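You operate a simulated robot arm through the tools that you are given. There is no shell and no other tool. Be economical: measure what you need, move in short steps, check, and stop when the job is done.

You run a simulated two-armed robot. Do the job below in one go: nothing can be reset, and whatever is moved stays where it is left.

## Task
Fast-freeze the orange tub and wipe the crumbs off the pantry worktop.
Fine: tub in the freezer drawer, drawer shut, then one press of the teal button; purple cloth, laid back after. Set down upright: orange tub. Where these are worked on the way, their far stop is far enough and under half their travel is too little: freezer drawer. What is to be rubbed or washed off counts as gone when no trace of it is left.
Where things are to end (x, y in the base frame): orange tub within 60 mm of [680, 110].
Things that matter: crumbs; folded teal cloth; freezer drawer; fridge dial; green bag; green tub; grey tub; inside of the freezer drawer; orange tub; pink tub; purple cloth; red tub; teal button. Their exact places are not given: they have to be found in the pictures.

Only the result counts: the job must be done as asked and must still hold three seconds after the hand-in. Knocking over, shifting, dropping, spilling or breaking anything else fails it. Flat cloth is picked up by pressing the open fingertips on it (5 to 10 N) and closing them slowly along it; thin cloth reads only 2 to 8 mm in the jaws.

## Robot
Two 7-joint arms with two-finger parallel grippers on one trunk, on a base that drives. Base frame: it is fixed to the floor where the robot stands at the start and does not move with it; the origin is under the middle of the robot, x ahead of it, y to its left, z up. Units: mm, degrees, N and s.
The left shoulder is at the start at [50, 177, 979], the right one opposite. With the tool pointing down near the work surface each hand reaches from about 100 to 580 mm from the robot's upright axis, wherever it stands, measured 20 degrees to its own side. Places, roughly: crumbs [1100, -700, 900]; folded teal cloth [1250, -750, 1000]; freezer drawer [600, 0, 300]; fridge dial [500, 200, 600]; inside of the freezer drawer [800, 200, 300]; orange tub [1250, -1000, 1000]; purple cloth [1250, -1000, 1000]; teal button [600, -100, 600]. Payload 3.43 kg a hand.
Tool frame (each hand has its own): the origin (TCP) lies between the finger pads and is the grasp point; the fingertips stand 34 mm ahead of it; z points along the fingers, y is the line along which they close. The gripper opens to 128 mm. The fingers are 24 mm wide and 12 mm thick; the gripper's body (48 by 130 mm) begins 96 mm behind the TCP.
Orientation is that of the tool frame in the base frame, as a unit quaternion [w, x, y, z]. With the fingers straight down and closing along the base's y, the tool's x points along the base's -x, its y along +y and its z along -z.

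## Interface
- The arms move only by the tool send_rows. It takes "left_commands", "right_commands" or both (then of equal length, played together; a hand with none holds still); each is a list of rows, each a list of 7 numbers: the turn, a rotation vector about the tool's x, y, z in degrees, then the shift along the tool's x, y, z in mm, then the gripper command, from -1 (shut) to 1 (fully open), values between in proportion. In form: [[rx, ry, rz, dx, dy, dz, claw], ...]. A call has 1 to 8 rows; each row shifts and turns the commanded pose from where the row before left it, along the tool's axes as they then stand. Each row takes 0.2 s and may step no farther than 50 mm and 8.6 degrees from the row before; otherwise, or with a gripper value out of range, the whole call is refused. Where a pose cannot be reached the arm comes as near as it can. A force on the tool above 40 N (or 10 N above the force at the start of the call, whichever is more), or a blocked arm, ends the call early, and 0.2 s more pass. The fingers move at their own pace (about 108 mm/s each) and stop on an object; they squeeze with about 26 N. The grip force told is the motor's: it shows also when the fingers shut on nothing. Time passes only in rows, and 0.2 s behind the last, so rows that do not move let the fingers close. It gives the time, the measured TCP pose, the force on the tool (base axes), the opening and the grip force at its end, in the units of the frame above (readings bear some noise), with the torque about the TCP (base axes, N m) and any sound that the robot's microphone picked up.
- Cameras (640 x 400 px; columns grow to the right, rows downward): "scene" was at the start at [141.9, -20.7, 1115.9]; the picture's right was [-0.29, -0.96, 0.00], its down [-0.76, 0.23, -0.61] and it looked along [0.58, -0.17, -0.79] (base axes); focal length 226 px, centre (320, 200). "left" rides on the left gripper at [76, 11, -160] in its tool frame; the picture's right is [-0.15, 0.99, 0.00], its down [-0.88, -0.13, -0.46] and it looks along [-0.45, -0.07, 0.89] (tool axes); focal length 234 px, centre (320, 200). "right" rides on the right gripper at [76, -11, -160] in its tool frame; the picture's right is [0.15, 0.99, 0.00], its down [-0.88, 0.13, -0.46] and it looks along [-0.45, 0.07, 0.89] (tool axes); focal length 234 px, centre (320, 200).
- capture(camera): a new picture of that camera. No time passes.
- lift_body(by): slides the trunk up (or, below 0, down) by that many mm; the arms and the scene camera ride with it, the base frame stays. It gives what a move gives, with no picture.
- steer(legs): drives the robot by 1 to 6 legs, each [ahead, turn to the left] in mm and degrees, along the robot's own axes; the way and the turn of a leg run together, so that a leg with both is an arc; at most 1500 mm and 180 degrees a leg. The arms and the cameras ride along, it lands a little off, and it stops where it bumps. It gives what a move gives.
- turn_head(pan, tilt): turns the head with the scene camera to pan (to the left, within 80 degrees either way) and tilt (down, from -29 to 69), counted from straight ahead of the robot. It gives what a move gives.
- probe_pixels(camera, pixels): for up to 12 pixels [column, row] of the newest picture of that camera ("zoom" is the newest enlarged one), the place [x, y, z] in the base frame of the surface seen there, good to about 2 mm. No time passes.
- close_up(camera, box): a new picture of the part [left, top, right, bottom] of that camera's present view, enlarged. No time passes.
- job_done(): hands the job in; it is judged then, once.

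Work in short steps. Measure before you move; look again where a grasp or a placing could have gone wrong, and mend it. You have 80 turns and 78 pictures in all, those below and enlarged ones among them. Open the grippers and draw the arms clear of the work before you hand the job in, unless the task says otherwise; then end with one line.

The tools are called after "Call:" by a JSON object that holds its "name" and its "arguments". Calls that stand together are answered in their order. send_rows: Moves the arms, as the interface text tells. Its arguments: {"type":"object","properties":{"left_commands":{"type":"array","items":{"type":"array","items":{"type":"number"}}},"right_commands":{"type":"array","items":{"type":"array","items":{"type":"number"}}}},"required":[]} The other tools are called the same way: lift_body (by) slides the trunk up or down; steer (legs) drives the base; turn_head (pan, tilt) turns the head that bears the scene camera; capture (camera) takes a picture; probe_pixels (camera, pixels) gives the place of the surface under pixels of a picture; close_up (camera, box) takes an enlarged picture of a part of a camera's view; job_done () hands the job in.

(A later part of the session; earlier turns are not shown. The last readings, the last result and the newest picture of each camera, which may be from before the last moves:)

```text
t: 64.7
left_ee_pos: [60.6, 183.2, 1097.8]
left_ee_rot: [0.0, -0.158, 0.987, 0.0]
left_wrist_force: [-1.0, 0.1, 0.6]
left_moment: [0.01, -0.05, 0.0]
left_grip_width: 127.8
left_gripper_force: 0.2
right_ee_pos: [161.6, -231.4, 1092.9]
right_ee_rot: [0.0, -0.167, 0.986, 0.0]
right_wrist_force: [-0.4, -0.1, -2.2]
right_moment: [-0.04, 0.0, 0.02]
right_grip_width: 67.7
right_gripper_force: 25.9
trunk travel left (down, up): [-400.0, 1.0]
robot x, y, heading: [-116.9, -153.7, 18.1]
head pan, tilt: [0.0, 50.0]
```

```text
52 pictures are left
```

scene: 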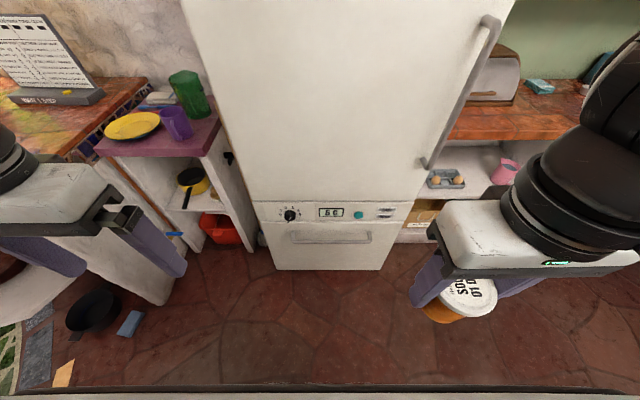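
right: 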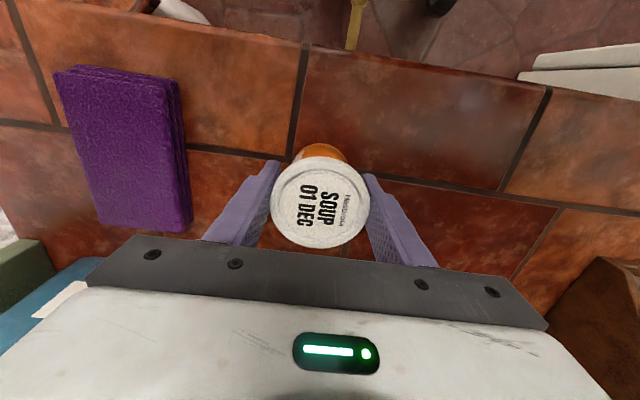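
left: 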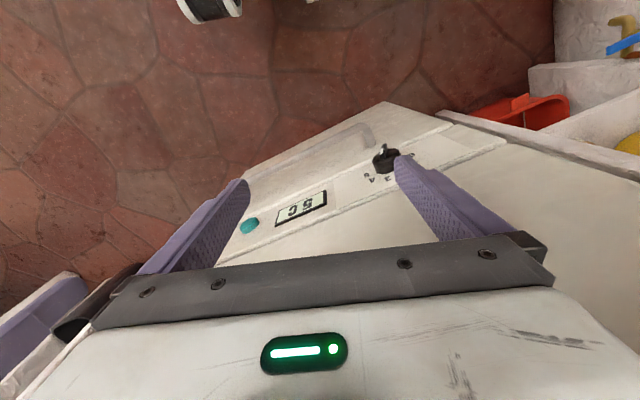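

Good full view of the freezer. I measure handle, face edges, button and left obstacles precisely.

Call:
{"name": "close_up", "arguments": {"camera": "scene", "box": [244, 190, 420, 300]}}

Call:
{"name": "probe_pixels", "arguments": {"camera": "zoom", "pixels": [[170, 178], [310, 175], [455, 172], [412, 87], [165, 95], [310, 200], [310, 120], [110, 285], [495, 285], [60, 45], [600, 45], [310, 150]]}}

Call:
{"name": "probe_pixels", "arguments": {"camera": "scene", "pixels": [[205, 150], [160, 300], [235, 235], [120, 330], [270, 260], [150, 150], [240, 160], [390, 260], [400, 225], [320, 320]]}}

```text
3.64 times, centred on (332, 245) of scene
```

zoom: 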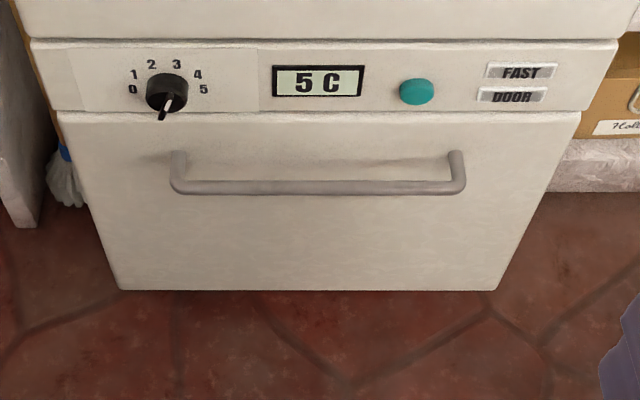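

```text
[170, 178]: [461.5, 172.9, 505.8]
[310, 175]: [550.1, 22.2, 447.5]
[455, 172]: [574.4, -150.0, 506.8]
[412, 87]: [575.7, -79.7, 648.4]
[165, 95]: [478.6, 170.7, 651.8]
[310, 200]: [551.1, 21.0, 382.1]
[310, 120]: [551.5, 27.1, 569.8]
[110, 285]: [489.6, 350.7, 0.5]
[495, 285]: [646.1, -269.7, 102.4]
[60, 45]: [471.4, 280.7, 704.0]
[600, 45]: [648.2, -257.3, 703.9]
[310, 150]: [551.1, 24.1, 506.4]
```

```text
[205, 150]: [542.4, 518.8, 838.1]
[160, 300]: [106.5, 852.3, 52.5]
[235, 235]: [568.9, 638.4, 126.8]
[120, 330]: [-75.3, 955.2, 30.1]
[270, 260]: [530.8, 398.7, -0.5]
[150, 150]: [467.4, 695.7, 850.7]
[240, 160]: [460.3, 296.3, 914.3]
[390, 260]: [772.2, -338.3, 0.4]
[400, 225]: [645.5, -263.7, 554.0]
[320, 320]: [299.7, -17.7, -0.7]
```

Handle bar: z≈505, u≈478, v≈−320…+22 (u/v = freezer axes at 18°). I lower the trunk fully, then bring the left hand forward and rotate it to point forward with fingers closing vertically.

Call:
{"name": "lift_body", "arguments": {"by": -400}}

Call:
{"name": "send_rows", "arguments": {"left_commands": [[0, 0, 0, -40, -20, 0, 0], [0, 0, 0, -40, -20, 0, 0], [0, 0, 0, -40, -20, 0, 0], [0, 0, 0, -40, -20, 0, 0], [-4.94, -4.94, 4.94, -30, -15, 0, 0], [-4.94, -4.94, 4.94, 0, 0, 0, 0], [-4.94, -4.94, 4.94, 0, 0, 0, 0], [-4.94, -4.94, 4.94, 0, 0, 0, 0]]}}

Call:
{"name": "send_rows", "arguments": {"left_commands": [[-4.94, -4.94, 4.94, 0, 0, 0, 0], [-4.94, -4.94, 4.94, 0, 0, 0, 0], [-4.94, -4.94, 4.94, 0, 0, 0, 0], [-4.94, -4.94, 4.94, 0, 0, 0, 0], [-4.94, -4.94, 4.94, 0, 0, 0, 0]]}}

```text
t: 68.5
left_ee_pos: [60.9, 183.0, 699.0]
left_ee_rot: [0.0, -0.159, 0.987, 0.0]
left_wrist_force: [-0.2, -0.7, 0.2]
left_moment: [0.05, 0.01, 0.02]
left_grip_width: 127.8
left_gripper_force: 0.0
right_ee_pos: [160.2, -231.5, 692.0]
right_ee_rot: [-0.001, -0.168, 0.986, 0.0]
right_wrist_force: [-0.1, -1.0, -1.8]
right_moment: [-0.01, -0.01, 0.03]
right_grip_width: 68.0
right_gripper_force: 26.0
trunk travel left (down, up): [0.0, 401.0]
robot x, y, heading: [-110.6, -152.0, 18.2]
head pan, tilt: [0.0, 50.0]
```

```text
t: 70.3
left_ee_pos: [272.2, 151.4, 700.5]
left_ee_rot: [0.141, 0.016, 0.97, 0.196]
left_wrist_force: [0.1, -0.1, -1.6]
left_moment: [-0.01, -0.01, 0.01]
left_grip_width: 64.2
left_gripper_force: 0.1
right_ee_pos: [159.8, -231.2, 692.3]
right_ee_rot: [0.0, -0.168, 0.986, 0.0]
right_wrist_force: [-0.3, -0.4, -2.1]
right_moment: [-0.02, -0.02, -0.01]
right_grip_width: 67.9
right_gripper_force: 26.0
trunk travel left (down, up): [0.0, 401.0]
robot x, y, heading: [-117.6, -151.5, 18.3]
head pan, tilt: [0.0, 50.0]
```

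```text
t: 71.5
left_ee_pos: [271.8, 150.9, 699.6]
left_ee_rot: [0.299, 0.231, 0.829, 0.413]
left_wrist_force: [0.2, -0.1, 0.9]
left_moment: [0.0, 0.0, 0.0]
left_grip_width: 64.0
left_gripper_force: 0.0
right_ee_pos: [160.1, -230.7, 693.5]
right_ee_rot: [0.0, -0.168, 0.986, 0.0]
right_wrist_force: [0.8, 0.3, -1.6]
right_moment: [0.0, -0.01, 0.02]
right_grip_width: 68.0
right_gripper_force: 25.7
trunk travel left (down, up): [0.0, 401.0]
robot x, y, heading: [-116.8, -148.5, 18.3]
head pan, tilt: [0.0, 50.0]
```

The rotation goes without trouble; I finish it and look.

Call:
{"name": "send_rows", "arguments": {"left_commands": [[-4.94, -4.94, 4.94, 0, 0, 0, 0], [-4.94, -4.94, 4.94, 0, 0, 0, 0], [-4.94, -4.94, 4.94, 0, 0, 0, 0], [-4.94, -4.94, 4.94, 0, 0, 0, 0], [-4.94, -4.94, 4.94, 0, 0, 0, 0]]}}

Call:
{"name": "capture", "arguments": {"camera": "left"}}

Call:
{"name": "capture", "arguments": {"camera": "scene"}}

```text
t: 72.7
left_ee_pos: [272.4, 151.9, 699.3]
left_ee_rot: [0.414, 0.414, 0.574, 0.573]
left_wrist_force: [0.4, -0.6, 0.7]
left_moment: [-0.03, 0.0, 0.02]
left_grip_width: 64.2
left_gripper_force: 0.1
right_ee_pos: [160.6, -232.6, 692.7]
right_ee_rot: [-0.001, -0.168, 0.986, -0.001]
right_wrist_force: [0.2, 0.2, -1.8]
right_moment: [-0.02, -0.03, 0.03]
right_grip_width: 67.7
right_gripper_force: 25.8
trunk travel left (down, up): [0.0, 401.0]
robot x, y, heading: [-116.0, -151.8, 18.2]
head pan, tilt: [0.0, 50.0]
```

```text
50 pictures are left
```

left: 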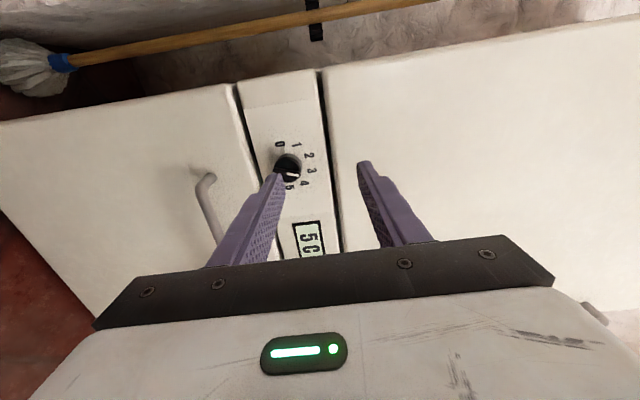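

```text
49 pictures are left
```

scene: 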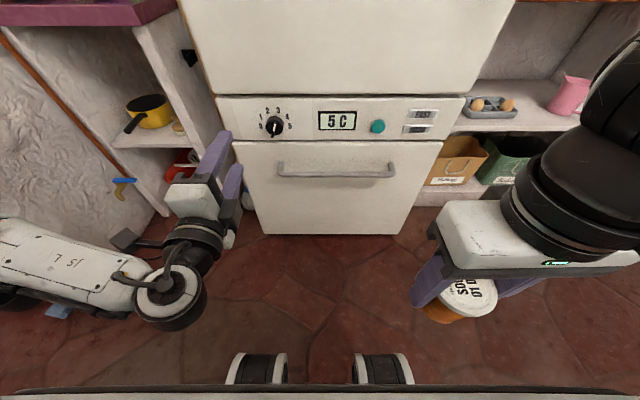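

Orientation achieved (tool x=left, y=up, z=into freezer). I probe the handle bar in the new picture.

Call:
{"name": "probe_pixels", "arguments": {"camera": "scene", "pixels": [[335, 176], [335, 178], [310, 178], [360, 175], [285, 175], [390, 172], [335, 200], [245, 220], [400, 225], [376, 126]]}}

Call:
{"name": "send_rows", "arguments": {"left_commands": [[0, 0, 0, -35, -35, 0, 0], [0, 0, 0, -35, -35, 0, 0], [0, 0, 0, -35, -35, 0, 0], [0, 0, 0, -35, -35, 0, 0], [0, 0, 0, -35, -35, 0, 0], [0, 0, 0, -5, -18, 40, 0], [0, 0, 0, 0, 0, 40, 0]]}}

Call:
{"name": "capture", "arguments": {"camera": "left"}}

```text
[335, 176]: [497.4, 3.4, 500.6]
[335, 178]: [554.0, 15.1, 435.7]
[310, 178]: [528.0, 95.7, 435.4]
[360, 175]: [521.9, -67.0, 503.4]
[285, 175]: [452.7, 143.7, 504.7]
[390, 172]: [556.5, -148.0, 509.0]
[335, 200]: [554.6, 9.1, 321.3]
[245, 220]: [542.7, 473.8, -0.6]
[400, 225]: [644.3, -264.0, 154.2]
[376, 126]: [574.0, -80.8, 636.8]
```

```text
t: 74.5
left_ee_pos: [417.1, 47.3, 518.7]
left_ee_rot: [0.4, 0.407, 0.554, 0.606]
left_wrist_force: [-0.1, 0.3, -0.2]
left_moment: [-0.02, 0.02, 0.02]
left_grip_width: 64.2
left_gripper_force: 0.0
right_ee_pos: [161.4, -231.8, 688.3]
right_ee_rot: [-0.002, -0.169, 0.986, -0.001]
right_wrist_force: [0.2, 0.0, -1.4]
right_moment: [0.04, -0.02, -0.03]
right_grip_width: 67.9
right_gripper_force: 25.5
trunk travel left (down, up): [0.0, 401.0]
robot x, y, heading: [-116.9, -150.8, 18.4]
head pan, tilt: [0.0, 50.0]
stopped in row 7 (left hand): the arm was blocked; the commanded pose is now the measured one
```

```text
48 pictures are left
```

left: 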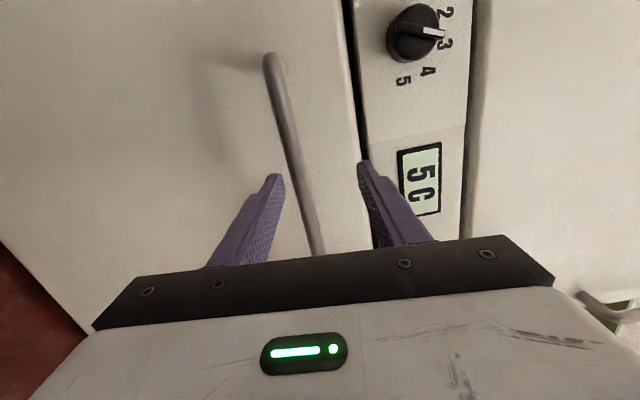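

The arm was blocked though fingers are free of the handle. I look at the scene for the cause.

Call:
{"name": "turn_head", "arguments": {"pan": 5, "tilt": 62}}

Call:
{"name": "capture", "arguments": {"camera": "scene"}}

```text
t: 75.2
left_ee_pos: [415.5, 44.1, 519.7]
left_ee_rot: [0.4, 0.409, 0.555, 0.603]
left_wrist_force: [0.4, 0.3, 0.2]
left_moment: [0.0, -0.01, 0.0]
left_grip_width: 63.8
left_gripper_force: 0.0
right_ee_pos: [161.8, -231.1, 692.1]
right_ee_rot: [-0.002, -0.169, 0.986, -0.001]
right_wrist_force: [0.0, 0.2, -1.5]
right_moment: [-0.02, 0.0, 0.0]
right_grip_width: 67.6
right_gripper_force: 25.7
trunk travel left (down, up): [0.0, 401.0]
robot x, y, heading: [-117.3, -153.1, 18.3]
head pan, tilt: [5.0, 62.0]
```

```text
47 pictures are left
```

scene: 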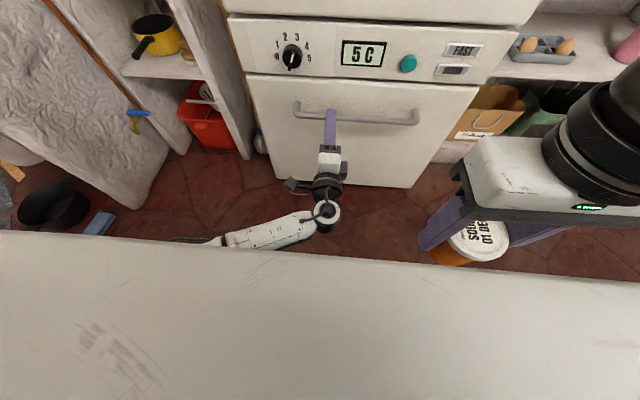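

The fingers straddle the bar (bar z≈503, hand z≈519). I open a bit more and try lowering 14 mm before driving ahead.

Call:
{"name": "send_rows", "arguments": {"left_commands": [[0, 0, 0, 0, -7, -5, 0.2], [0, 0, 0, 0, -7, 0, 0.3]]}}

```text
t: 75.8
left_ee_pos: [420.8, 53.8, 520.3]
left_ee_rot: [0.4, 0.403, 0.548, 0.615]
left_wrist_force: [-0.6, -0.6, 0.5]
left_moment: [0.0, 0.02, 0.0]
left_grip_width: 83.2
left_gripper_force: 0.0
right_ee_pos: [161.9, -231.7, 693.4]
right_ee_rot: [-0.003, -0.167, 0.986, -0.001]
right_wrist_force: [-0.6, 0.1, -2.2]
right_moment: [-0.03, 0.01, -0.01]
right_grip_width: 67.9
right_gripper_force: 25.7
trunk travel left (down, up): [0.0, 401.0]
robot x, y, heading: [-116.7, -150.0, 18.1]
head pan, tilt: [5.0, 62.0]
```

The elbow seems to press on the robot itself. I back the hand off, raise the trunk 150 mm and come down with the arm instead.

Call:
{"name": "send_rows", "arguments": {"left_commands": [[0, 0, 0, 0, 0, -40, 0.3], [0, 0, 0, 0, 0, -30, 0.3]]}}

Call:
{"name": "lift_body", "arguments": {"by": 150}}

Call:
{"name": "send_rows", "arguments": {"left_commands": [[0, 0, 0, 0, -40, 0, 0.3], [0, 0, 0, 0, -40, 0, 0.3], [0, 0, 0, 0, -40, 0, 0.3], [0, 0, 0, 0, -40, 0, 0.3]]}}

```text
t: 76.4
left_ee_pos: [411.0, 47.8, 593.2]
left_ee_rot: [0.429, 0.363, 0.501, 0.659]
left_wrist_force: [-1.0, -0.2, 0.4]
left_moment: [0.02, -0.03, 0.0]
left_grip_width: 83.1
left_gripper_force: 0.1
right_ee_pos: [160.6, -231.6, 691.8]
right_ee_rot: [-0.001, -0.169, 0.986, 0.0]
right_wrist_force: [0.3, -0.1, -2.4]
right_moment: [-0.01, 0.03, 0.03]
right_grip_width: 67.9
right_gripper_force: 26.1
trunk travel left (down, up): [0.0, 401.0]
robot x, y, heading: [-116.5, -151.1, 18.4]
head pan, tilt: [5.0, 62.0]
stopped in row 2 (left hand): the arm was blocked; the commanded pose is now the measured one
```

```text
t: 78.1
left_ee_pos: [410.6, 47.3, 743.6]
left_ee_rot: [0.429, 0.364, 0.5, 0.658]
left_wrist_force: [0.0, 0.0, -0.3]
left_moment: [-0.02, 0.04, 0.0]
left_grip_width: 83.2
left_gripper_force: 0.1
right_ee_pos: [161.5, -231.2, 842.7]
right_ee_rot: [-0.001, -0.168, 0.986, 0.0]
right_wrist_force: [-0.6, 0.7, -1.4]
right_moment: [-0.02, 0.0, -0.01]
right_grip_width: 67.9
right_gripper_force: 25.8
trunk travel left (down, up): [-150.0, 251.0]
robot x, y, heading: [-119.1, -149.5, 18.2]
head pan, tilt: [5.0, 62.0]
```

```text
t: 79.1
left_ee_pos: [441.4, 67.8, 589.2]
left_ee_rot: [0.43, 0.362, 0.501, 0.658]
left_wrist_force: [-0.1, 0.2, -0.5]
left_moment: [-0.01, -0.04, 0.0]
left_grip_width: 83.3
left_gripper_force: 0.1
right_ee_pos: [159.9, -231.5, 843.5]
right_ee_rot: [0.001, -0.167, 0.986, 0.0]
right_wrist_force: [-0.2, -0.7, -0.6]
right_moment: [-0.03, -0.02, 0.02]
right_grip_width: 67.7
right_gripper_force: 25.9
trunk travel left (down, up): [-150.0, 251.0]
robot x, y, heading: [-118.5, -149.1, 18.2]
head pan, tilt: [5.0, 62.0]
```

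The pose got pitched up 13°. I back off, rotate it level again and lower to bar height.

Call:
{"name": "send_rows", "arguments": {"left_commands": [[6.8, -1.45, -1.5, 0, 0, -20, 0.3], [6.8, -1.45, -1.5, 0, 0, -15, 0.3], [0, 0, 0, -10, -30, 0, 0.3], [0, 0, 0, -10, -30, 0, 0.3], [0, 0, 0, 0, -24, 0, 0.3]]}}

Call:
{"name": "capture", "arguments": {"camera": "left"}}

```text
t: 80.3
left_ee_pos: [417.1, 38.1, 497.4]
left_ee_rot: [0.415, 0.415, 0.572, 0.574]
left_wrist_force: [0.2, -0.2, -0.9]
left_moment: [-0.01, 0.0, -0.02]
left_grip_width: 83.4
left_gripper_force: 0.0
right_ee_pos: [160.3, -231.8, 842.4]
right_ee_rot: [-0.001, -0.168, 0.986, 0.0]
right_wrist_force: [0.1, -0.3, -1.6]
right_moment: [-0.05, 0.02, 0.01]
right_grip_width: 68.0
right_gripper_force: 25.9
trunk travel left (down, up): [-150.0, 251.0]
robot x, y, heading: [-117.7, -152.8, 18.2]
head pan, tilt: [5.0, 62.0]
```

```text
46 pictures are left
```

left: 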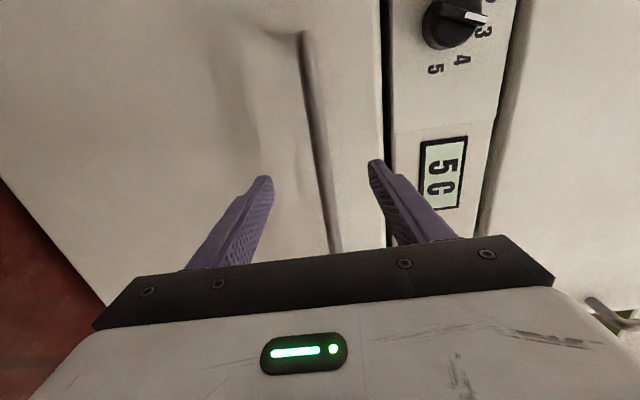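

Level, and the bar runs centrally between the fingers. I advance 65 mm and close on it.

Call:
{"name": "send_rows", "arguments": {"left_commands": [[0, 0, 0, -10, 5, 35, 0.3], [0, 0, 0, -10, 0, 30, 0.3], [0, 0, 0, 0, 0, 0, 0.3], [0, 0, 0, 0, 0, 0, -0.2], [0, 0, 0, 0, 0, 0, -0.8], [0, 0, 0, 0, 0, 0, -1], [0, 0, 0, 0, 0, 0, -1]]}}

Call:
{"name": "capture", "arguments": {"camera": "left"}}

```text
t: 82.1
left_ee_pos: [456.9, 74.8, 501.0]
left_ee_rot: [0.392, 0.425, 0.581, 0.573]
left_wrist_force: [4.8, -10.1, -3.3]
left_moment: [-1.33, -0.27, -0.8]
left_grip_width: 18.2
left_gripper_force: 44.9
left hand out of reach, approached as far as the arm can: row 1, 2
right_ee_pos: [159.3, -230.9, 842.5]
right_ee_rot: [-0.002, -0.167, 0.986, -0.001]
right_wrist_force: [-0.5, 0.2, -2.5]
right_moment: [-0.01, 0.01, 0.02]
right_grip_width: 67.9
right_gripper_force: 26.5
trunk travel left (down, up): [-150.0, 251.0]
robot x, y, heading: [-115.7, -154.8, 18.3]
head pan, tilt: [5.0, 62.0]
stopped in row 7 (left hand): the arm was blocked; the commanded pose is now the measured one
```

```text
45 pictures are left
```

left: 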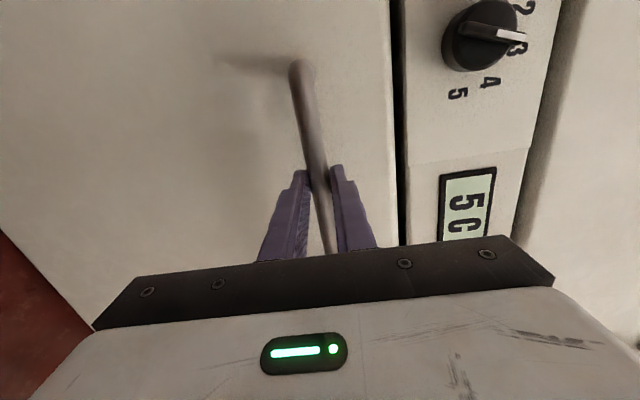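

The bar is gripped (18 mm). I pull by driving back in steps, first 100 mm.

Call:
{"name": "steer", "arguments": {"legs": [[-100, 0]]}}

Call:
{"name": "capture", "arguments": {"camera": "left"}}

```text
t: 83.3
left_ee_pos: [361.6, 45.1, 501.8]
left_ee_rot: [0.391, 0.426, 0.58, 0.574]
left_wrist_force: [3.9, -23.7, -3.0]
left_moment: [-1.1, -0.26, -0.51]
left_grip_width: 18.1
left_gripper_force: 45.1
right_ee_pos: [65.1, -263.2, 842.8]
right_ee_rot: [0.0, -0.168, 0.986, -0.001]
right_wrist_force: [-0.9, -0.8, -1.9]
right_moment: [0.03, 0.02, -0.01]
right_grip_width: 67.6
right_gripper_force: 25.9
trunk travel left (down, up): [-150.0, 251.0]
robot x, y, heading: [-210.4, -180.0, 18.2]
head pan, tilt: [5.0, 62.0]
```

```text
44 pictures are left
```

left: 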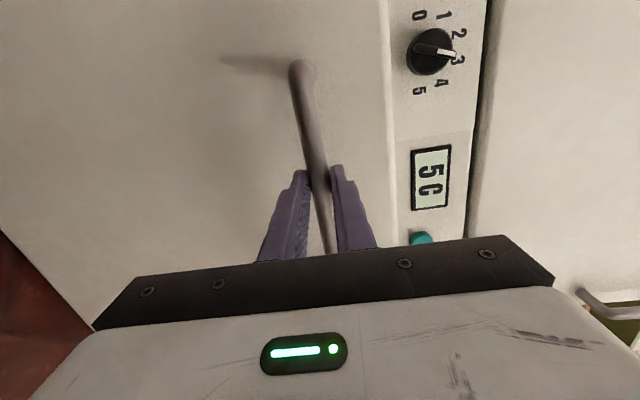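

The drawer follows. I pull another 200 mm.

Call:
{"name": "steer", "arguments": {"legs": [[-200, 0]]}}

Call:
{"name": "turn_head", "arguments": {"pan": 0, "tilt": 45}}

Call:
{"name": "capture", "arguments": {"camera": "scene"}}

```text
t: 84.2
left_ee_pos: [339.5, 38.3, 501.7]
left_ee_rot: [0.394, 0.423, 0.582, 0.573]
left_wrist_force: [-1.0, -0.8, 6.3]
left_moment: [-1.02, -0.63, 0.15]
left_grip_width: 18.1
left_gripper_force: 45.6
right_ee_pos: [44.3, -270.3, 842.2]
right_ee_rot: [-0.001, -0.169, 0.986, -0.001]
right_wrist_force: [0.4, 0.4, -1.3]
right_moment: [0.0, 0.0, 0.04]
right_grip_width: 68.0
right_gripper_force: 25.9
trunk travel left (down, up): [-150.0, 251.0]
robot x, y, heading: [-232.2, -187.2, 18.3]
head pan, tilt: [5.0, 62.0]
stopped in leg 1: the robot was blocked; the commanded pose is now the measured one
```

```text
t: 85.0
left_ee_pos: [339.5, 37.5, 500.1]
left_ee_rot: [0.393, 0.425, 0.58, 0.573]
left_wrist_force: [-1.4, -3.4, 9.7]
left_moment: [-1.05, -0.55, 0.29]
left_grip_width: 18.3
left_gripper_force: 44.7
right_ee_pos: [45.0, -270.6, 841.9]
right_ee_rot: [-0.001, -0.168, 0.986, -0.001]
right_wrist_force: [-0.6, 0.3, -1.9]
right_moment: [-0.01, 0.0, -0.01]
right_grip_width: 67.9
right_gripper_force: 26.0
trunk travel left (down, up): [-150.0, 251.0]
robot x, y, heading: [-232.5, -189.9, 18.3]
head pan, tilt: [0.0, 45.0]
```

```text
43 pictures are left
```

scene: 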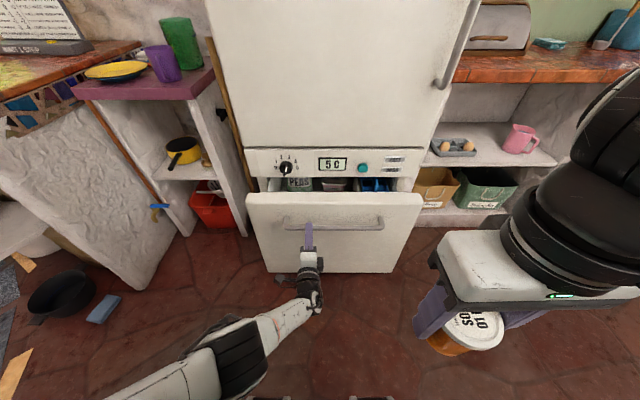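

The base met something behind after 122 mm of drawer travel (no high pull force at the hand). I pull further with the arm.

Call:
{"name": "send_rows", "arguments": {"left_commands": [[0, 0, 0, 0, 0, -20, -1], [0, 0, 0, 0, 0, -25, -1], [0, 0, 0, 0, 0, -25, -1], [0, 0, 0, 0, 0, -25, -1], [0, 0, 0, 0, 0, -25, -1]]}}

Call:
{"name": "capture", "arguments": {"camera": "scene"}}

```text
t: 85.8
left_ee_pos: [332.3, 35.4, 500.4]
left_ee_rot: [0.396, 0.419, 0.571, 0.584]
left_wrist_force: [2.3, -10.0, -13.8]
left_moment: [-1.48, -0.04, -0.76]
left_grip_width: 18.5
left_gripper_force: 44.5
left hand out of reach, approached as far as the arm can: row 1, 2, 3
right_ee_pos: [44.9, -272.6, 841.8]
right_ee_rot: [-0.002, -0.168, 0.986, -0.002]
right_wrist_force: [0.1, 0.9, -1.7]
right_moment: [0.01, 0.03, 0.0]
right_grip_width: 68.0
right_gripper_force: 25.8
trunk travel left (down, up): [-150.0, 251.0]
robot x, y, heading: [-233.3, -191.2, 17.8]
head pan, tilt: [0.0, 45.0]
stopped in row 3 (left hand): the force on the tool passed its limit at 49 N (the readings are from after the stop); the commanded pose is now the measured one
```

```text
42 pictures are left
```

scene: 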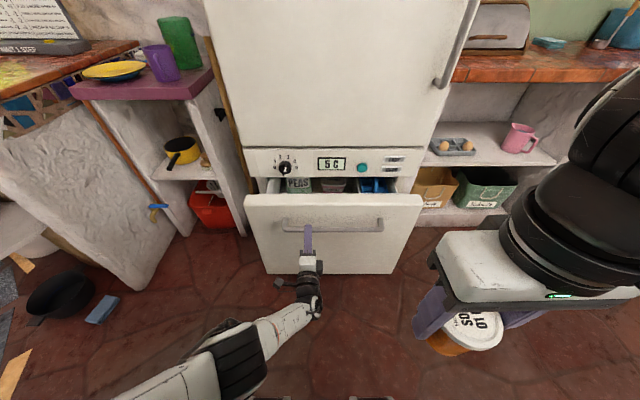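

The arm's posture limits further pulling here. I release the bar, and will instead hook the drawer front's top edge from above with the hand pointing down. First release and look in.

Call:
{"name": "send_rows", "arguments": {"left_commands": [[0, 0, 0, 0, 0, 0, -0.3], [0, 0, 0, 0, 0, 0, 0.2], [0, 0, 0, 0, 0, 0, 0.3], [0, 0, 0, 0, 0, -25, 0.3], [0, 0, 0, 0, 0, -25, 0.3], [0, 0, 0, 0, 0, -20, 0.3]]}}

Call:
{"name": "close_up", "arguments": {"camera": "scene", "box": [232, 140, 440, 270]}}

```text
t: 87.4
left_ee_pos: [317.3, 46.2, 514.2]
left_ee_rot: [0.396, 0.4, 0.544, 0.622]
left_wrist_force: [0.0, -1.4, 0.5]
left_moment: [-0.02, -0.02, 0.02]
left_grip_width: 83.1
left_gripper_force: 0.1
left hand out of reach, approached as far as the arm can: row 4, 5, 6
right_ee_pos: [43.3, -270.5, 842.6]
right_ee_rot: [-0.002, -0.169, 0.986, -0.001]
right_wrist_force: [-0.3, 0.3, -2.7]
right_moment: [0.02, -0.01, -0.01]
right_grip_width: 67.8
right_gripper_force: 26.1
trunk travel left (down, up): [-150.0, 251.0]
robot x, y, heading: [-229.5, -190.2, 17.8]
head pan, tilt: [0.0, 45.0]
stopped in row 6 (left hand): the arm was blocked; the commanded pose is now the measured one
```

```text
3.08 times, centred on (336, 205) of scene
```

zoom: 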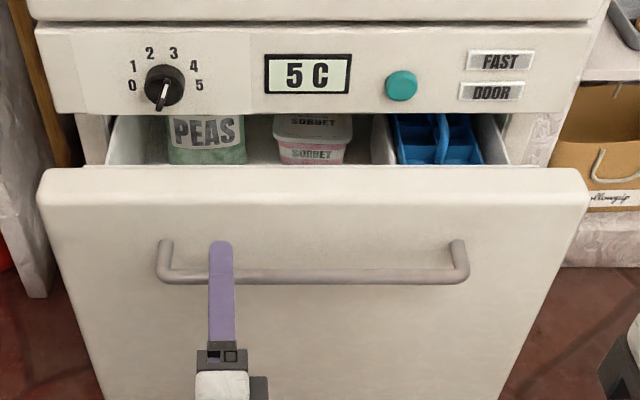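

Contents: PEAS bag, SORBET tub and a blue organiser. I slide the left hand leftwards off the bar (fingers above/below it) while easing back, then raise it.

Call:
{"name": "send_rows", "arguments": {"left_commands": [[0, 0, 0, 25, 0, -3, 0.3], [0, 0, 0, 25, 0, -5, 0.3], [0, 0, 0, 25, 0, -8, 0.3], [0, 0, 0, 25, 0, -10, 0.3], [0, 0, 0, 25, 0, -15, 0.3], [0, 0, 0, 20, 0, -20, 0.3]]}}

Call:
{"name": "probe_pixels", "arguments": {"camera": "zoom", "pixels": [[265, 155], [360, 155], [205, 130], [310, 120], [310, 160], [310, 172], [310, 190], [440, 130], [130, 150], [497, 150], [385, 125], [50, 190]]}}

```text
t: 88.8
left_ee_pos: [243.3, 154.6, 458.3]
left_ee_rot: [0.397, 0.4, 0.544, 0.622]
left_wrist_force: [-0.9, -0.1, -0.1]
left_moment: [0.0, 0.03, -0.01]
left_grip_width: 83.4
left_gripper_force: 0.1
left hand out of reach, approached as far as the arm can: row 1, 2, 3, 4, 5, 6
right_ee_pos: [44.7, -271.2, 842.1]
right_ee_rot: [0.0, -0.167, 0.986, -0.002]
right_wrist_force: [-0.6, -0.2, -2.4]
right_moment: [0.02, -0.02, -0.01]
right_grip_width: 67.9
right_gripper_force: 25.6
trunk travel left (down, up): [-150.0, 251.0]
robot x, y, heading: [-232.4, -190.9, 18.1]
head pan, tilt: [0.0, 45.0]
```

```text
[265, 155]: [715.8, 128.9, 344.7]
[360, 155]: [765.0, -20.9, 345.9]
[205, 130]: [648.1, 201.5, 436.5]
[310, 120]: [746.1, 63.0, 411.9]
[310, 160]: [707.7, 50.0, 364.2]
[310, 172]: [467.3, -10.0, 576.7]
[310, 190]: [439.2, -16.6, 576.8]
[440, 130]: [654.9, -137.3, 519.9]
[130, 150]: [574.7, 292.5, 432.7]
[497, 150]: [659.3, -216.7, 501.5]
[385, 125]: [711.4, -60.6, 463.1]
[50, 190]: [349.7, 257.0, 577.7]
```

Drawer floor is z≈345, front top z≈577 (u 412–441). I raise the left hand and rotate it back to pointing down.

Call:
{"name": "send_rows", "arguments": {"left_commands": [[0, 0, 0, 0, 45, -10, 0.3], [0, 0, 0, 0, 45, 0, 0.3], [0, 0, 0, 0, 45, 0, 0.3], [0, 0, 0, 0, 45, 0, 0.3], [5.15, 4.59, -4.5, 0, 0, 0, 0], [5.15, 4.59, -4.5, 0, 0, 0, 0], [5.15, 4.59, -4.5, 0, 0, 0, 0], [5.15, 4.59, -4.5, 0, 0, 0, -0.5]]}}

Call:
{"name": "send_rows", "arguments": {"left_commands": [[5.15, 4.59, -4.5, 0, 0, 0, -1], [5.15, 4.59, -4.5, 0, 0, 0, -1], [5.15, 4.59, -4.5, 0, 0, 0, -1], [5.15, 4.59, -4.5, 0, 0, 0, -1], [5.15, 4.59, -4.5, 0, 0, 0, -1], [5.15, 4.59, -4.5, 0, 0, 0, -1], [5.15, 4.59, -4.5, 0, 0, 0, -1]]}}

Call:
{"name": "send_rows", "arguments": {"left_commands": [[5.15, 4.59, -4.5, 0, 0, 0, -1], [5.15, 4.59, -4.5, 0, 0, 0, -1], [5.15, 4.59, -4.5, 0, 0, 0, -1], [5.15, 4.59, -4.5, 0, 0, 0, -1]]}}

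```text
t: 90.6
left_ee_pos: [311.9, 140.9, 445.2]
left_ee_rot: [0.321, 0.27, 0.758, 0.5]
left_wrist_force: [-0.2, 1.0, -0.2]
left_moment: [-0.03, -0.01, -0.03]
left_grip_width: 32.0
left_gripper_force: 0.1
left hand out of reach, approached as far as the arm can: row 1, 2, 3, 4, 5, 6, 7, 8
right_ee_pos: [44.7, -270.6, 844.3]
right_ee_rot: [-0.001, -0.167, 0.986, -0.001]
right_wrist_force: [0.2, 0.0, -2.1]
right_moment: [-0.01, 0.02, -0.02]
right_grip_width: 68.2
right_gripper_force: 26.6
trunk travel left (down, up): [-150.0, 251.0]
robot x, y, heading: [-233.9, -191.4, 18.1]
head pan, tilt: [0.0, 45.0]
```

```text
t: 92.2
left_ee_pos: [313.8, 139.6, 438.9]
left_ee_rot: [0.128, 0.002, 0.972, 0.196]
left_wrist_force: [0.8, 0.4, 0.8]
left_moment: [-0.02, 0.03, 0.02]
left_grip_width: 0.0
left_gripper_force: 25.8
left hand out of reach, approached as far as the arm can: row 1, 2, 3, 6, 7
right_ee_pos: [45.3, -271.6, 842.7]
right_ee_rot: [0.0, -0.169, 0.986, 0.0]
right_wrist_force: [0.0, 0.0, -1.4]
right_moment: [-0.03, 0.01, -0.01]
right_grip_width: 68.0
right_gripper_force: 26.0
trunk travel left (down, up): [-150.0, 251.0]
robot x, y, heading: [-228.7, -188.4, 18.2]
head pan, tilt: [0.0, 45.0]
```

```text
t: 93.2
left_ee_pos: [270.7, 140.1, 458.4]
left_ee_rot: [-0.002, -0.159, 0.987, -0.003]
left_wrist_force: [0.2, 0.1, 0.3]
left_moment: [0.02, 0.01, 0.01]
left_grip_width: 0.1
left_gripper_force: 26.3
left hand out of reach, approached as far as the arm can: row 1, 2, 3, 4
right_ee_pos: [44.9, -270.4, 843.2]
right_ee_rot: [-0.001, -0.167, 0.986, -0.001]
right_wrist_force: [0.3, 0.1, -1.5]
right_moment: [0.0, 0.0, 0.02]
right_grip_width: 67.8
right_gripper_force: 26.4
trunk travel left (down, up): [-150.0, 251.0]
robot x, y, heading: [-238.1, -193.1, 18.1]
head pan, tilt: [0.0, 45.0]
```

Hand points down again but at its reach limit. I lift the trunk 200 mm to clear the drawer front, then drive ahead 120 mm.

Call:
{"name": "lift_body", "arguments": {"by": 200}}

Call:
{"name": "send_rows", "arguments": {"left_commands": [[0, 0, 0, 20, 0, 0, -1]]}}

```text
t: 95.4
left_ee_pos: [270.7, 139.8, 659.8]
left_ee_rot: [0.0, -0.159, 0.987, -0.003]
left_wrist_force: [0.3, 1.0, -0.2]
left_moment: [-0.03, 0.0, -0.01]
left_grip_width: 0.1
left_gripper_force: 26.3
right_ee_pos: [44.4, -270.9, 1042.5]
right_ee_rot: [-0.002, -0.168, 0.986, -0.001]
right_wrist_force: [-0.2, 0.4, -1.7]
right_moment: [0.0, 0.06, 0.01]
right_grip_width: 67.6
right_gripper_force: 26.6
trunk travel left (down, up): [-350.0, 51.0]
robot x, y, heading: [-233.3, -190.7, 18.0]
head pan, tilt: [0.0, 45.0]
```

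```text
t: 95.8
left_ee_pos: [252.6, 132.0, 660.3]
left_ee_rot: [0.001, -0.159, 0.987, -0.002]
left_wrist_force: [0.7, -0.1, -0.2]
left_moment: [0.0, -0.02, 0.0]
left_grip_width: 0.1
left_gripper_force: 25.5
right_ee_pos: [44.4, -271.2, 1043.5]
right_ee_rot: [-0.001, -0.169, 0.986, 0.0]
right_wrist_force: [0.2, 0.3, -1.3]
right_moment: [-0.02, -0.01, 0.0]
right_grip_width: 67.8
right_gripper_force: 26.0
trunk travel left (down, up): [-350.0, 51.0]
robot x, y, heading: [-231.8, -187.7, 18.2]
head pan, tilt: [0.0, 45.0]
```

Command and hand agree. I retract the hand 100 mm, drive ahead 200 mm, then look.

Call:
{"name": "send_rows", "arguments": {"left_commands": [[0, 0, 0, 45, 0, 0, -1], [0, 0, 0, 45, 0, 0, -1]]}}

Call:
{"name": "steer", "arguments": {"legs": [[200, 0]]}}

Call:
{"name": "turn_head", "arguments": {"pan": 5, "tilt": 60}}

Call:
{"name": "capture", "arguments": {"camera": "scene"}}

```text
t: 96.4
left_ee_pos: [166.1, 106.3, 657.2]
left_ee_rot: [-0.002, -0.158, 0.987, -0.001]
left_wrist_force: [-0.2, -0.3, -0.1]
left_moment: [0.02, -0.02, -0.01]
left_grip_width: 0.0
left_gripper_force: 26.0
right_ee_pos: [43.7, -270.7, 1042.8]
right_ee_rot: [0.0, -0.167, 0.986, -0.001]
right_wrist_force: [0.3, -0.2, -2.6]
right_moment: [-0.01, 0.01, -0.01]
right_grip_width: 67.8
right_gripper_force: 25.9
trunk travel left (down, up): [-350.0, 51.0]
robot x, y, heading: [-233.7, -191.8, 18.1]
head pan, tilt: [0.0, 45.0]
```

```text
t: 98.0
left_ee_pos: [354.0, 164.8, 657.3]
left_ee_rot: [-0.001, -0.157, 0.988, -0.003]
left_wrist_force: [0.6, 0.5, 0.0]
left_moment: [0.0, 0.06, -0.04]
left_grip_width: 0.1
left_gripper_force: 25.8
right_ee_pos: [229.5, -212.4, 1044.1]
right_ee_rot: [-0.002, -0.166, 0.986, -0.001]
right_wrist_force: [0.1, -0.5, -1.1]
right_moment: [-0.02, 0.02, -0.02]
right_grip_width: 67.7
right_gripper_force: 26.1
trunk travel left (down, up): [-350.0, 51.0]
robot x, y, heading: [-43.4, -132.4, 17.5]
head pan, tilt: [0.0, 45.0]
```

```text
t: 98.7
left_ee_pos: [353.6, 164.7, 656.6]
left_ee_rot: [-0.001, -0.157, 0.988, -0.002]
left_wrist_force: [0.1, 0.1, -0.1]
left_moment: [-0.01, 0.0, -0.01]
left_grip_width: 0.0
left_gripper_force: 26.1
right_ee_pos: [230.7, -212.2, 1042.9]
right_ee_rot: [-0.001, -0.166, 0.986, 0.0]
right_wrist_force: [-0.5, -1.1, -1.3]
right_moment: [0.04, -0.03, 0.02]
right_grip_width: 67.8
right_gripper_force: 25.7
trunk travel left (down, up): [-350.0, 51.0]
robot x, y, heading: [-48.2, -132.5, 17.9]
head pan, tilt: [5.0, 60.0]
```

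```text
40 pictures are left
```

scene: 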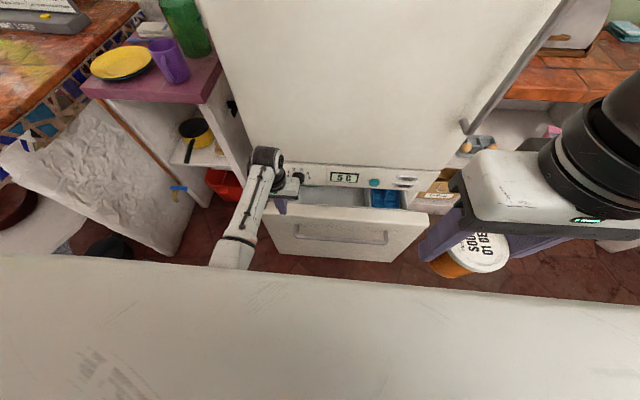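

I check the edge position, then move the hand behind the drawer front at v −90 (clear of dial and button).

Call:
{"name": "probe_pixels", "arguments": {"camera": "scene", "pixels": [[345, 208], [345, 212], [345, 217], [345, 203], [375, 183], [310, 180], [400, 210]]}}

Call:
{"name": "send_rows", "arguments": {"left_commands": [[0, 0, 0, 0, -45, 0, -1], [0, 0, 0, 0, -45, 0, -1], [0, 0, 0, 0, -45, 0, -1], [0, 0, 0, -38, 0, 0, -1], [0, 0, 0, -38, 0, 0, -1]]}}

Call:
{"name": "capture", "arguments": {"camera": "left"}}

```text
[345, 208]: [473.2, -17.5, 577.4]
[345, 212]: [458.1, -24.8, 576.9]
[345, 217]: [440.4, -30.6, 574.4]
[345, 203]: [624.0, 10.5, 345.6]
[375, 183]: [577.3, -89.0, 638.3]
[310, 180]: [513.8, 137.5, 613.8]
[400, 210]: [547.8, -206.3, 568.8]
```

```text
t: 100.0
left_ee_pos: [420.3, 77.1, 613.1]
left_ee_rot: [-0.026, -0.179, 0.983, -0.001]
left_wrist_force: [-2.2, 2.9, 23.9]
left_moment: [0.09, -0.1, 0.23]
left_grip_width: 0.0
left_gripper_force: 25.7
right_ee_pos: [228.6, -211.6, 1041.9]
right_ee_rot: [-0.001, -0.166, 0.986, -0.001]
right_wrist_force: [1.1, 0.0, -1.2]
right_moment: [-0.04, 0.04, 0.04]
right_grip_width: 67.7
right_gripper_force: 25.9
trunk travel left (down, up): [-350.0, 51.0]
robot x, y, heading: [-49.1, -130.8, 18.1]
head pan, tilt: [5.0, 60.0]
stopped in row 5 (left hand): the force on the tool passed its limit at 159 N (the readings are from after the stop); the commanded pose is now the measured one
```

```text
39 pictures are left
```

left: 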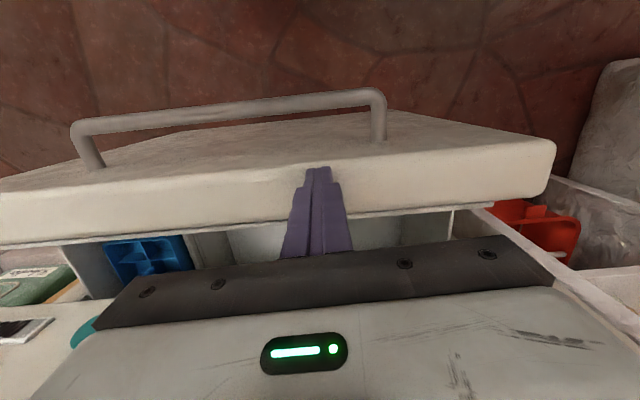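

The hand sagged onto the drawer's edge since the trunk is too high for this reach. I raise the hand, then lower the trunk 200 mm.

Call:
{"name": "send_rows", "arguments": {"left_commands": [[0, 0, 0, 0, 0, -45, -1], [0, 0, 0, 10, 0, -45, -1], [0, 0, 0, 10, 0, -45, -1], [0, 0, 0, 10, 0, -45, -1], [0, 0, 0, 0, 0, -45, -1], [0, 0, 0, 0, 0, -25, -1]]}}

Call:
{"name": "lift_body", "arguments": {"by": -200}}

Call:
{"name": "capture", "arguments": {"camera": "scene"}}

```text
t: 101.6
left_ee_pos: [396.6, 103.3, 792.8]
left_ee_rot: [-0.066, -0.198, 0.978, 0.022]
left_wrist_force: [-0.6, 0.2, -0.3]
left_moment: [0.0, 0.0, -0.02]
left_grip_width: 0.0
left_gripper_force: 26.0
left hand out of reach, approached as far as the arm can: row 5, 6
right_ee_pos: [229.8, -210.8, 1042.6]
right_ee_rot: [-0.001, -0.166, 0.986, -0.001]
right_wrist_force: [0.0, 0.7, -1.4]
right_moment: [0.02, 0.02, -0.05]
right_grip_width: 67.8
right_gripper_force: 26.1
trunk travel left (down, up): [-350.0, 51.0]
robot x, y, heading: [-46.1, -127.2, 17.5]
head pan, tilt: [5.0, 60.0]
stopped in row 6 (left hand): the arm was blocked; the commanded pose is now the measured one
```

```text
t: 103.4
left_ee_pos: [399.1, 103.4, 611.6]
left_ee_rot: [-0.061, -0.198, 0.978, 0.023]
left_wrist_force: [-1.0, -7.2, 16.5]
left_moment: [-0.32, -0.12, -0.07]
left_grip_width: 0.0
left_gripper_force: 26.0
right_ee_pos: [229.4, -213.4, 856.4]
right_ee_rot: [-0.001, -0.167, 0.986, 0.0]
right_wrist_force: [0.3, -0.3, -1.4]
right_moment: [0.0, 0.0, 0.02]
right_grip_width: 67.8
right_gripper_force: 25.9
trunk travel left (down, up): [-164.0, 237.0]
robot x, y, heading: [-47.5, -130.1, 17.9]
head pan, tilt: [5.0, 60.0]
stopped: the force on the tool passed its limit at 48 N (the readings are from after the stop); the commanded pose is now the measured one
```

```text
38 pictures are left
```

scene: 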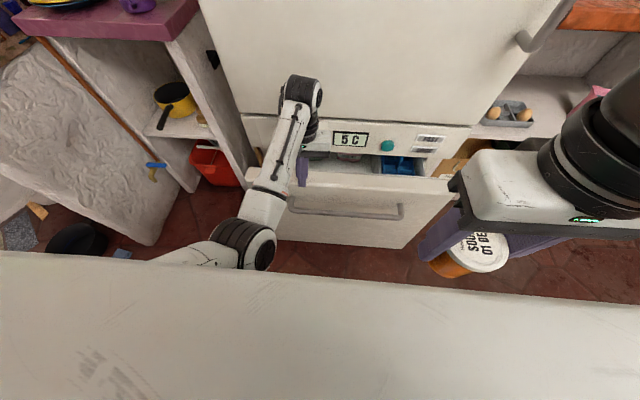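

The left arm is in a poor elbow-low posture. I raise and retract the left hand toward its outboard high region to restore a good one.

Call:
{"name": "send_rows", "arguments": {"left_commands": [[0, 0, 0, 0, 0, -25, -1], [0, 0, 0, 25, 0, -25, -1], [0, 0, 0, 40, 0, -25, -1], [0, 0, 0, 40, 10, -25, -1], [0, 0, 0, 30, 30, -25, -1], [0, 0, 0, 20, 30, -35, -1], [0, 0, 0, 0, 30, -40, -1], [0, 0, 0, 0, 30, -40, -1]]}}

Call:
{"name": "capture", "arguments": {"camera": "scene"}}

```text
refused: row 6 steps farther than a row can; nothing moved
```

```text
37 pictures are left
```

scene: 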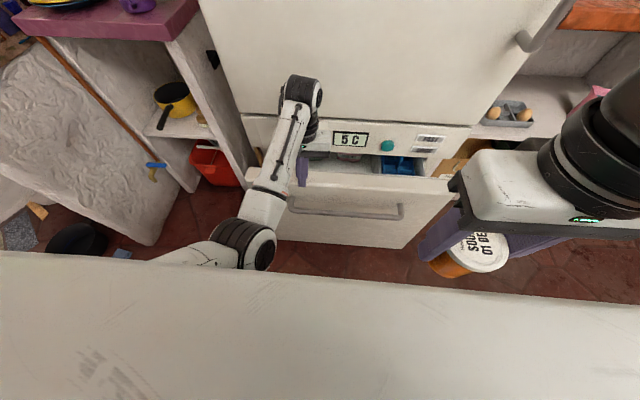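

Row 6 was slightly too long; I resend with shorter steps.

Call:
{"name": "send_rows", "arguments": {"left_commands": [[0, 0, 0, 0, 0, -25, -1], [0, 0, 0, 25, 0, -25, -1], [0, 0, 0, 40, 0, -25, -1], [0, 0, 0, 40, 10, -25, -1], [0, 0, 0, 28, 28, -25, -1], [0, 0, 0, 20, 28, -30, -1], [0, 0, 0, 0, 28, -38, -1], [0, 0, 0, 0, 28, -38, -1]]}}

Call:
{"name": "capture", "arguments": {"camera": "scene"}}

```text
t: 103.7
left_ee_pos: [398.7, 108.9, 612.5]
left_ee_rot: [-0.058, -0.193, 0.979, 0.021]
left_wrist_force: [1.4, -8.1, 21.8]
left_moment: [-0.42, -0.25, -0.07]
left_grip_width: 0.1
left_gripper_force: 25.8
left hand out of reach, approached as far as the arm can: row 1
right_ee_pos: [228.6, -213.5, 856.8]
right_ee_rot: [-0.001, -0.165, 0.986, -0.001]
right_wrist_force: [-0.3, 1.5, -1.7]
right_moment: [-0.04, -0.01, 0.02]
right_grip_width: 68.0
right_gripper_force: 26.6
trunk travel left (down, up): [-164.0, 237.0]
robot x, y, heading: [-46.4, -129.8, 17.7]
head pan, tilt: [5.0, 60.0]
stopped in row 1 (left hand): the force on the tool passed its limit at 99 N (the readings are from after the stop); the commanded pose is now the measured one
```

```text
36 pictures are left
```

scene: 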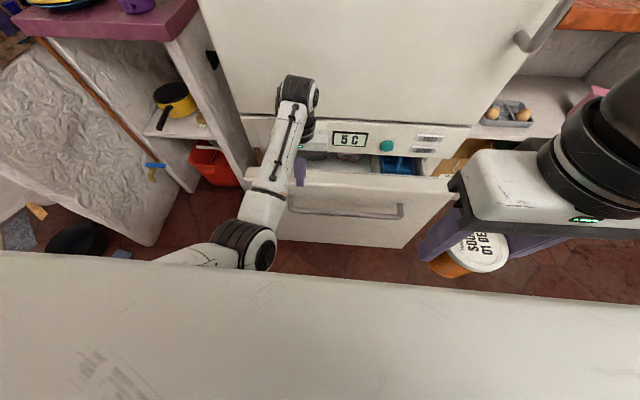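

Upward is out of this posture's reach, so I lift the hand clear with the trunk, then unfold.

Call:
{"name": "lift_body", "arguments": {"by": 230}}

Call:
{"name": "send_rows", "arguments": {"left_commands": [[0, 0, 0, 40, 0, 0, -1], [0, 0, 0, 40, 0, 0, -1], [0, 0, 0, 40, 0, 0, -1], [0, 0, 0, 40, 10, 0, -1], [0, 0, 0, 20, 30, 0, -1], [0, 0, 0, 20, 30, 0, -1]]}}

Call:
{"name": "capture", "arguments": {"camera": "scene"}}

```text
t: 106.1
left_ee_pos: [399.3, 109.4, 839.5]
left_ee_rot: [-0.06, -0.194, 0.979, 0.023]
left_wrist_force: [-1.1, 0.0, -0.2]
left_moment: [0.03, 0.04, 0.0]
left_grip_width: 0.0
left_gripper_force: 26.2
right_ee_pos: [229.9, -212.7, 1085.7]
right_ee_rot: [-0.002, -0.165, 0.986, -0.001]
right_wrist_force: [-0.3, -0.5, -1.4]
right_moment: [0.01, -0.01, 0.03]
right_grip_width: 67.8
right_gripper_force: 25.9
trunk travel left (down, up): [-394.0, 7.0]
robot x, y, heading: [-47.3, -128.2, 17.9]
head pan, tilt: [5.0, 60.0]
```

```text
t: 106.9
left_ee_pos: [399.1, 126.8, 880.7]
left_ee_rot: [0.043, -0.211, 0.975, 0.052]
left_wrist_force: [-0.4, 0.3, 0.8]
left_moment: [0.0, 0.03, -0.02]
left_grip_width: 0.0
left_gripper_force: 26.1
left hand out of reach, approached as far as the arm can: row 1, 2, 3
right_ee_pos: [229.4, -212.4, 1085.7]
right_ee_rot: [-0.001, -0.165, 0.986, -0.001]
right_wrist_force: [-0.2, 0.0, -2.0]
right_moment: [-0.01, 0.01, 0.01]
right_grip_width: 67.7
right_gripper_force: 26.0
trunk travel left (down, up): [-394.0, 7.0]
robot x, y, heading: [-49.4, -127.8, 17.9]
head pan, tilt: [5.0, 60.0]
stopped in row 3 (left hand): the arm was blocked; the commanded pose is now the measured one
```

```text
35 pictures are left
```

scene: 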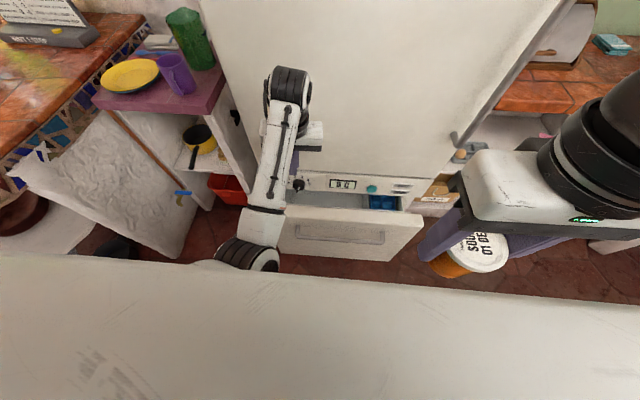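

I probe the left arm's links to understand its posture.

Call:
{"name": "probe_pixels", "arguments": {"camera": "scene", "pixels": [[250, 250], [215, 262], [240, 240], [265, 215], [280, 150], [288, 85], [305, 135], [270, 258]]}}

Call:
{"name": "turn_head", "arguments": {"pan": 40, "tilt": 66}}

Call:
{"name": "capture", "arguments": {"camera": "scene"}}

```text
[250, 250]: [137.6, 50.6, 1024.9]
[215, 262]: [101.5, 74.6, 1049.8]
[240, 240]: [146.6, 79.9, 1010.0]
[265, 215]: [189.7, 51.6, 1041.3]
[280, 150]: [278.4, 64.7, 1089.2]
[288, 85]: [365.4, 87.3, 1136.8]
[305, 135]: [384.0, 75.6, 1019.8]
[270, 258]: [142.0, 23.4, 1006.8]
```

```text
t: 107.9
left_ee_pos: [399.2, 125.7, 882.1]
left_ee_rot: [0.042, -0.211, 0.975, 0.052]
left_wrist_force: [-0.3, -0.1, 0.6]
left_moment: [0.0, 0.0, 0.02]
left_grip_width: 0.0
left_gripper_force: 26.2
right_ee_pos: [229.5, -213.0, 1085.8]
right_ee_rot: [-0.001, -0.165, 0.986, -0.001]
right_wrist_force: [0.4, 0.7, -2.3]
right_moment: [-0.02, 0.0, 0.0]
right_grip_width: 67.9
right_gripper_force: 26.0
trunk travel left (down, up): [-394.0, 7.0]
robot x, y, heading: [-45.7, -131.6, 17.6]
head pan, tilt: [40.0, 66.0]
```

```text
34 pictures are left
```

scene: 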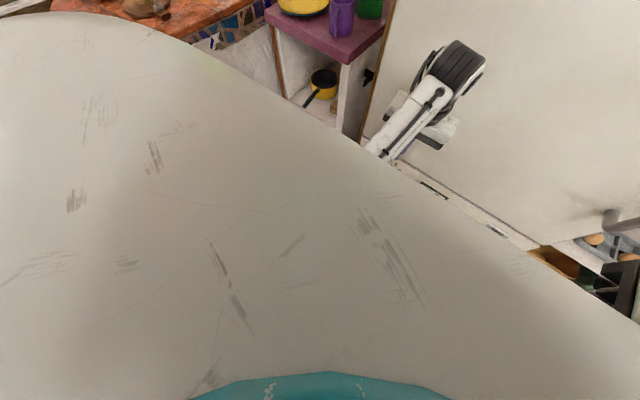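

The left elbow sits inboard against the trunk. I drive back 120 mm for room and swing the hand outboard (left) so the elbow follows.

Call:
{"name": "steer", "arguments": {"legs": [[-120, 0]]}}

Call:
{"name": "send_rows", "arguments": {"left_commands": [[0, 0, 0, 0, 40, 0, -1], [0, 0, 0, 0, 45, 0, -1], [0, 0, 0, 0, 45, 0, -1], [0, 0, 0, 0, 45, 0, -1], [0, 0, 0, 0, 45, 0, -1], [0, 0, 0, 0, 45, 0, -1], [0, 0, 0, 0, 30, 0, -1]]}}

Call:
{"name": "turn_head", "arguments": {"pan": 30, "tilt": 40}}

Call:
{"name": "capture", "arguments": {"camera": "scene"}}

```text
t: 109.1
left_ee_pos: [286.0, 88.3, 882.2]
left_ee_rot: [0.043, -0.21, 0.975, 0.053]
left_wrist_force: [-1.3, -0.5, 0.6]
left_moment: [0.0, 0.0, 0.0]
left_grip_width: 0.0
left_gripper_force: 25.4
right_ee_pos: [117.7, -247.9, 1087.0]
right_ee_rot: [0.0, -0.164, 0.986, -0.001]
right_wrist_force: [-0.3, 0.4, -1.1]
right_moment: [0.03, -0.05, 0.01]
right_grip_width: 67.6
right_gripper_force: 25.9
trunk travel left (down, up): [-394.0, 7.0]
robot x, y, heading: [-158.2, -165.6, 17.3]
head pan, tilt: [40.0, 66.0]
```

```text
t: 110.7
left_ee_pos: [164.8, 357.1, 903.8]
left_ee_rot: [0.042, -0.21, 0.976, 0.051]
left_wrist_force: [1.0, 0.8, 0.2]
left_moment: [0.0, 0.0, 0.01]
left_grip_width: 0.0
left_gripper_force: 26.3
right_ee_pos: [117.4, -247.8, 1086.0]
right_ee_rot: [-0.001, -0.164, 0.986, -0.001]
right_wrist_force: [0.7, 0.1, -2.4]
right_moment: [0.02, 0.02, 0.01]
right_grip_width: 67.7
right_gripper_force: 25.6
trunk travel left (down, up): [-394.0, 7.0]
robot x, y, heading: [-162.5, -162.2, 17.5]
head pan, tilt: [40.0, 66.0]
```

```text
t: 111.6
left_ee_pos: [164.8, 356.8, 904.0]
left_ee_rot: [0.042, -0.21, 0.975, 0.052]
left_wrist_force: [0.4, -0.6, 0.4]
left_moment: [-0.02, 0.0, 0.0]
left_grip_width: 0.0
left_gripper_force: 26.1
right_ee_pos: [116.6, -248.4, 1085.2]
right_ee_rot: [-0.001, -0.164, 0.986, -0.001]
right_wrist_force: [-0.6, -0.3, -2.1]
right_moment: [-0.03, -0.01, 0.01]
right_grip_width: 68.1
right_gripper_force: 25.8
trunk travel left (down, up): [-394.0, 7.0]
robot x, y, heading: [-159.4, -167.6, 17.3]
head pan, tilt: [30.0, 40.0]
```

```text
33 pictures are left
```

scene: 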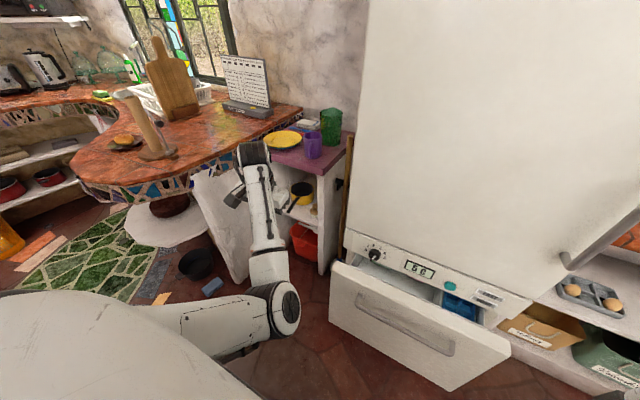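

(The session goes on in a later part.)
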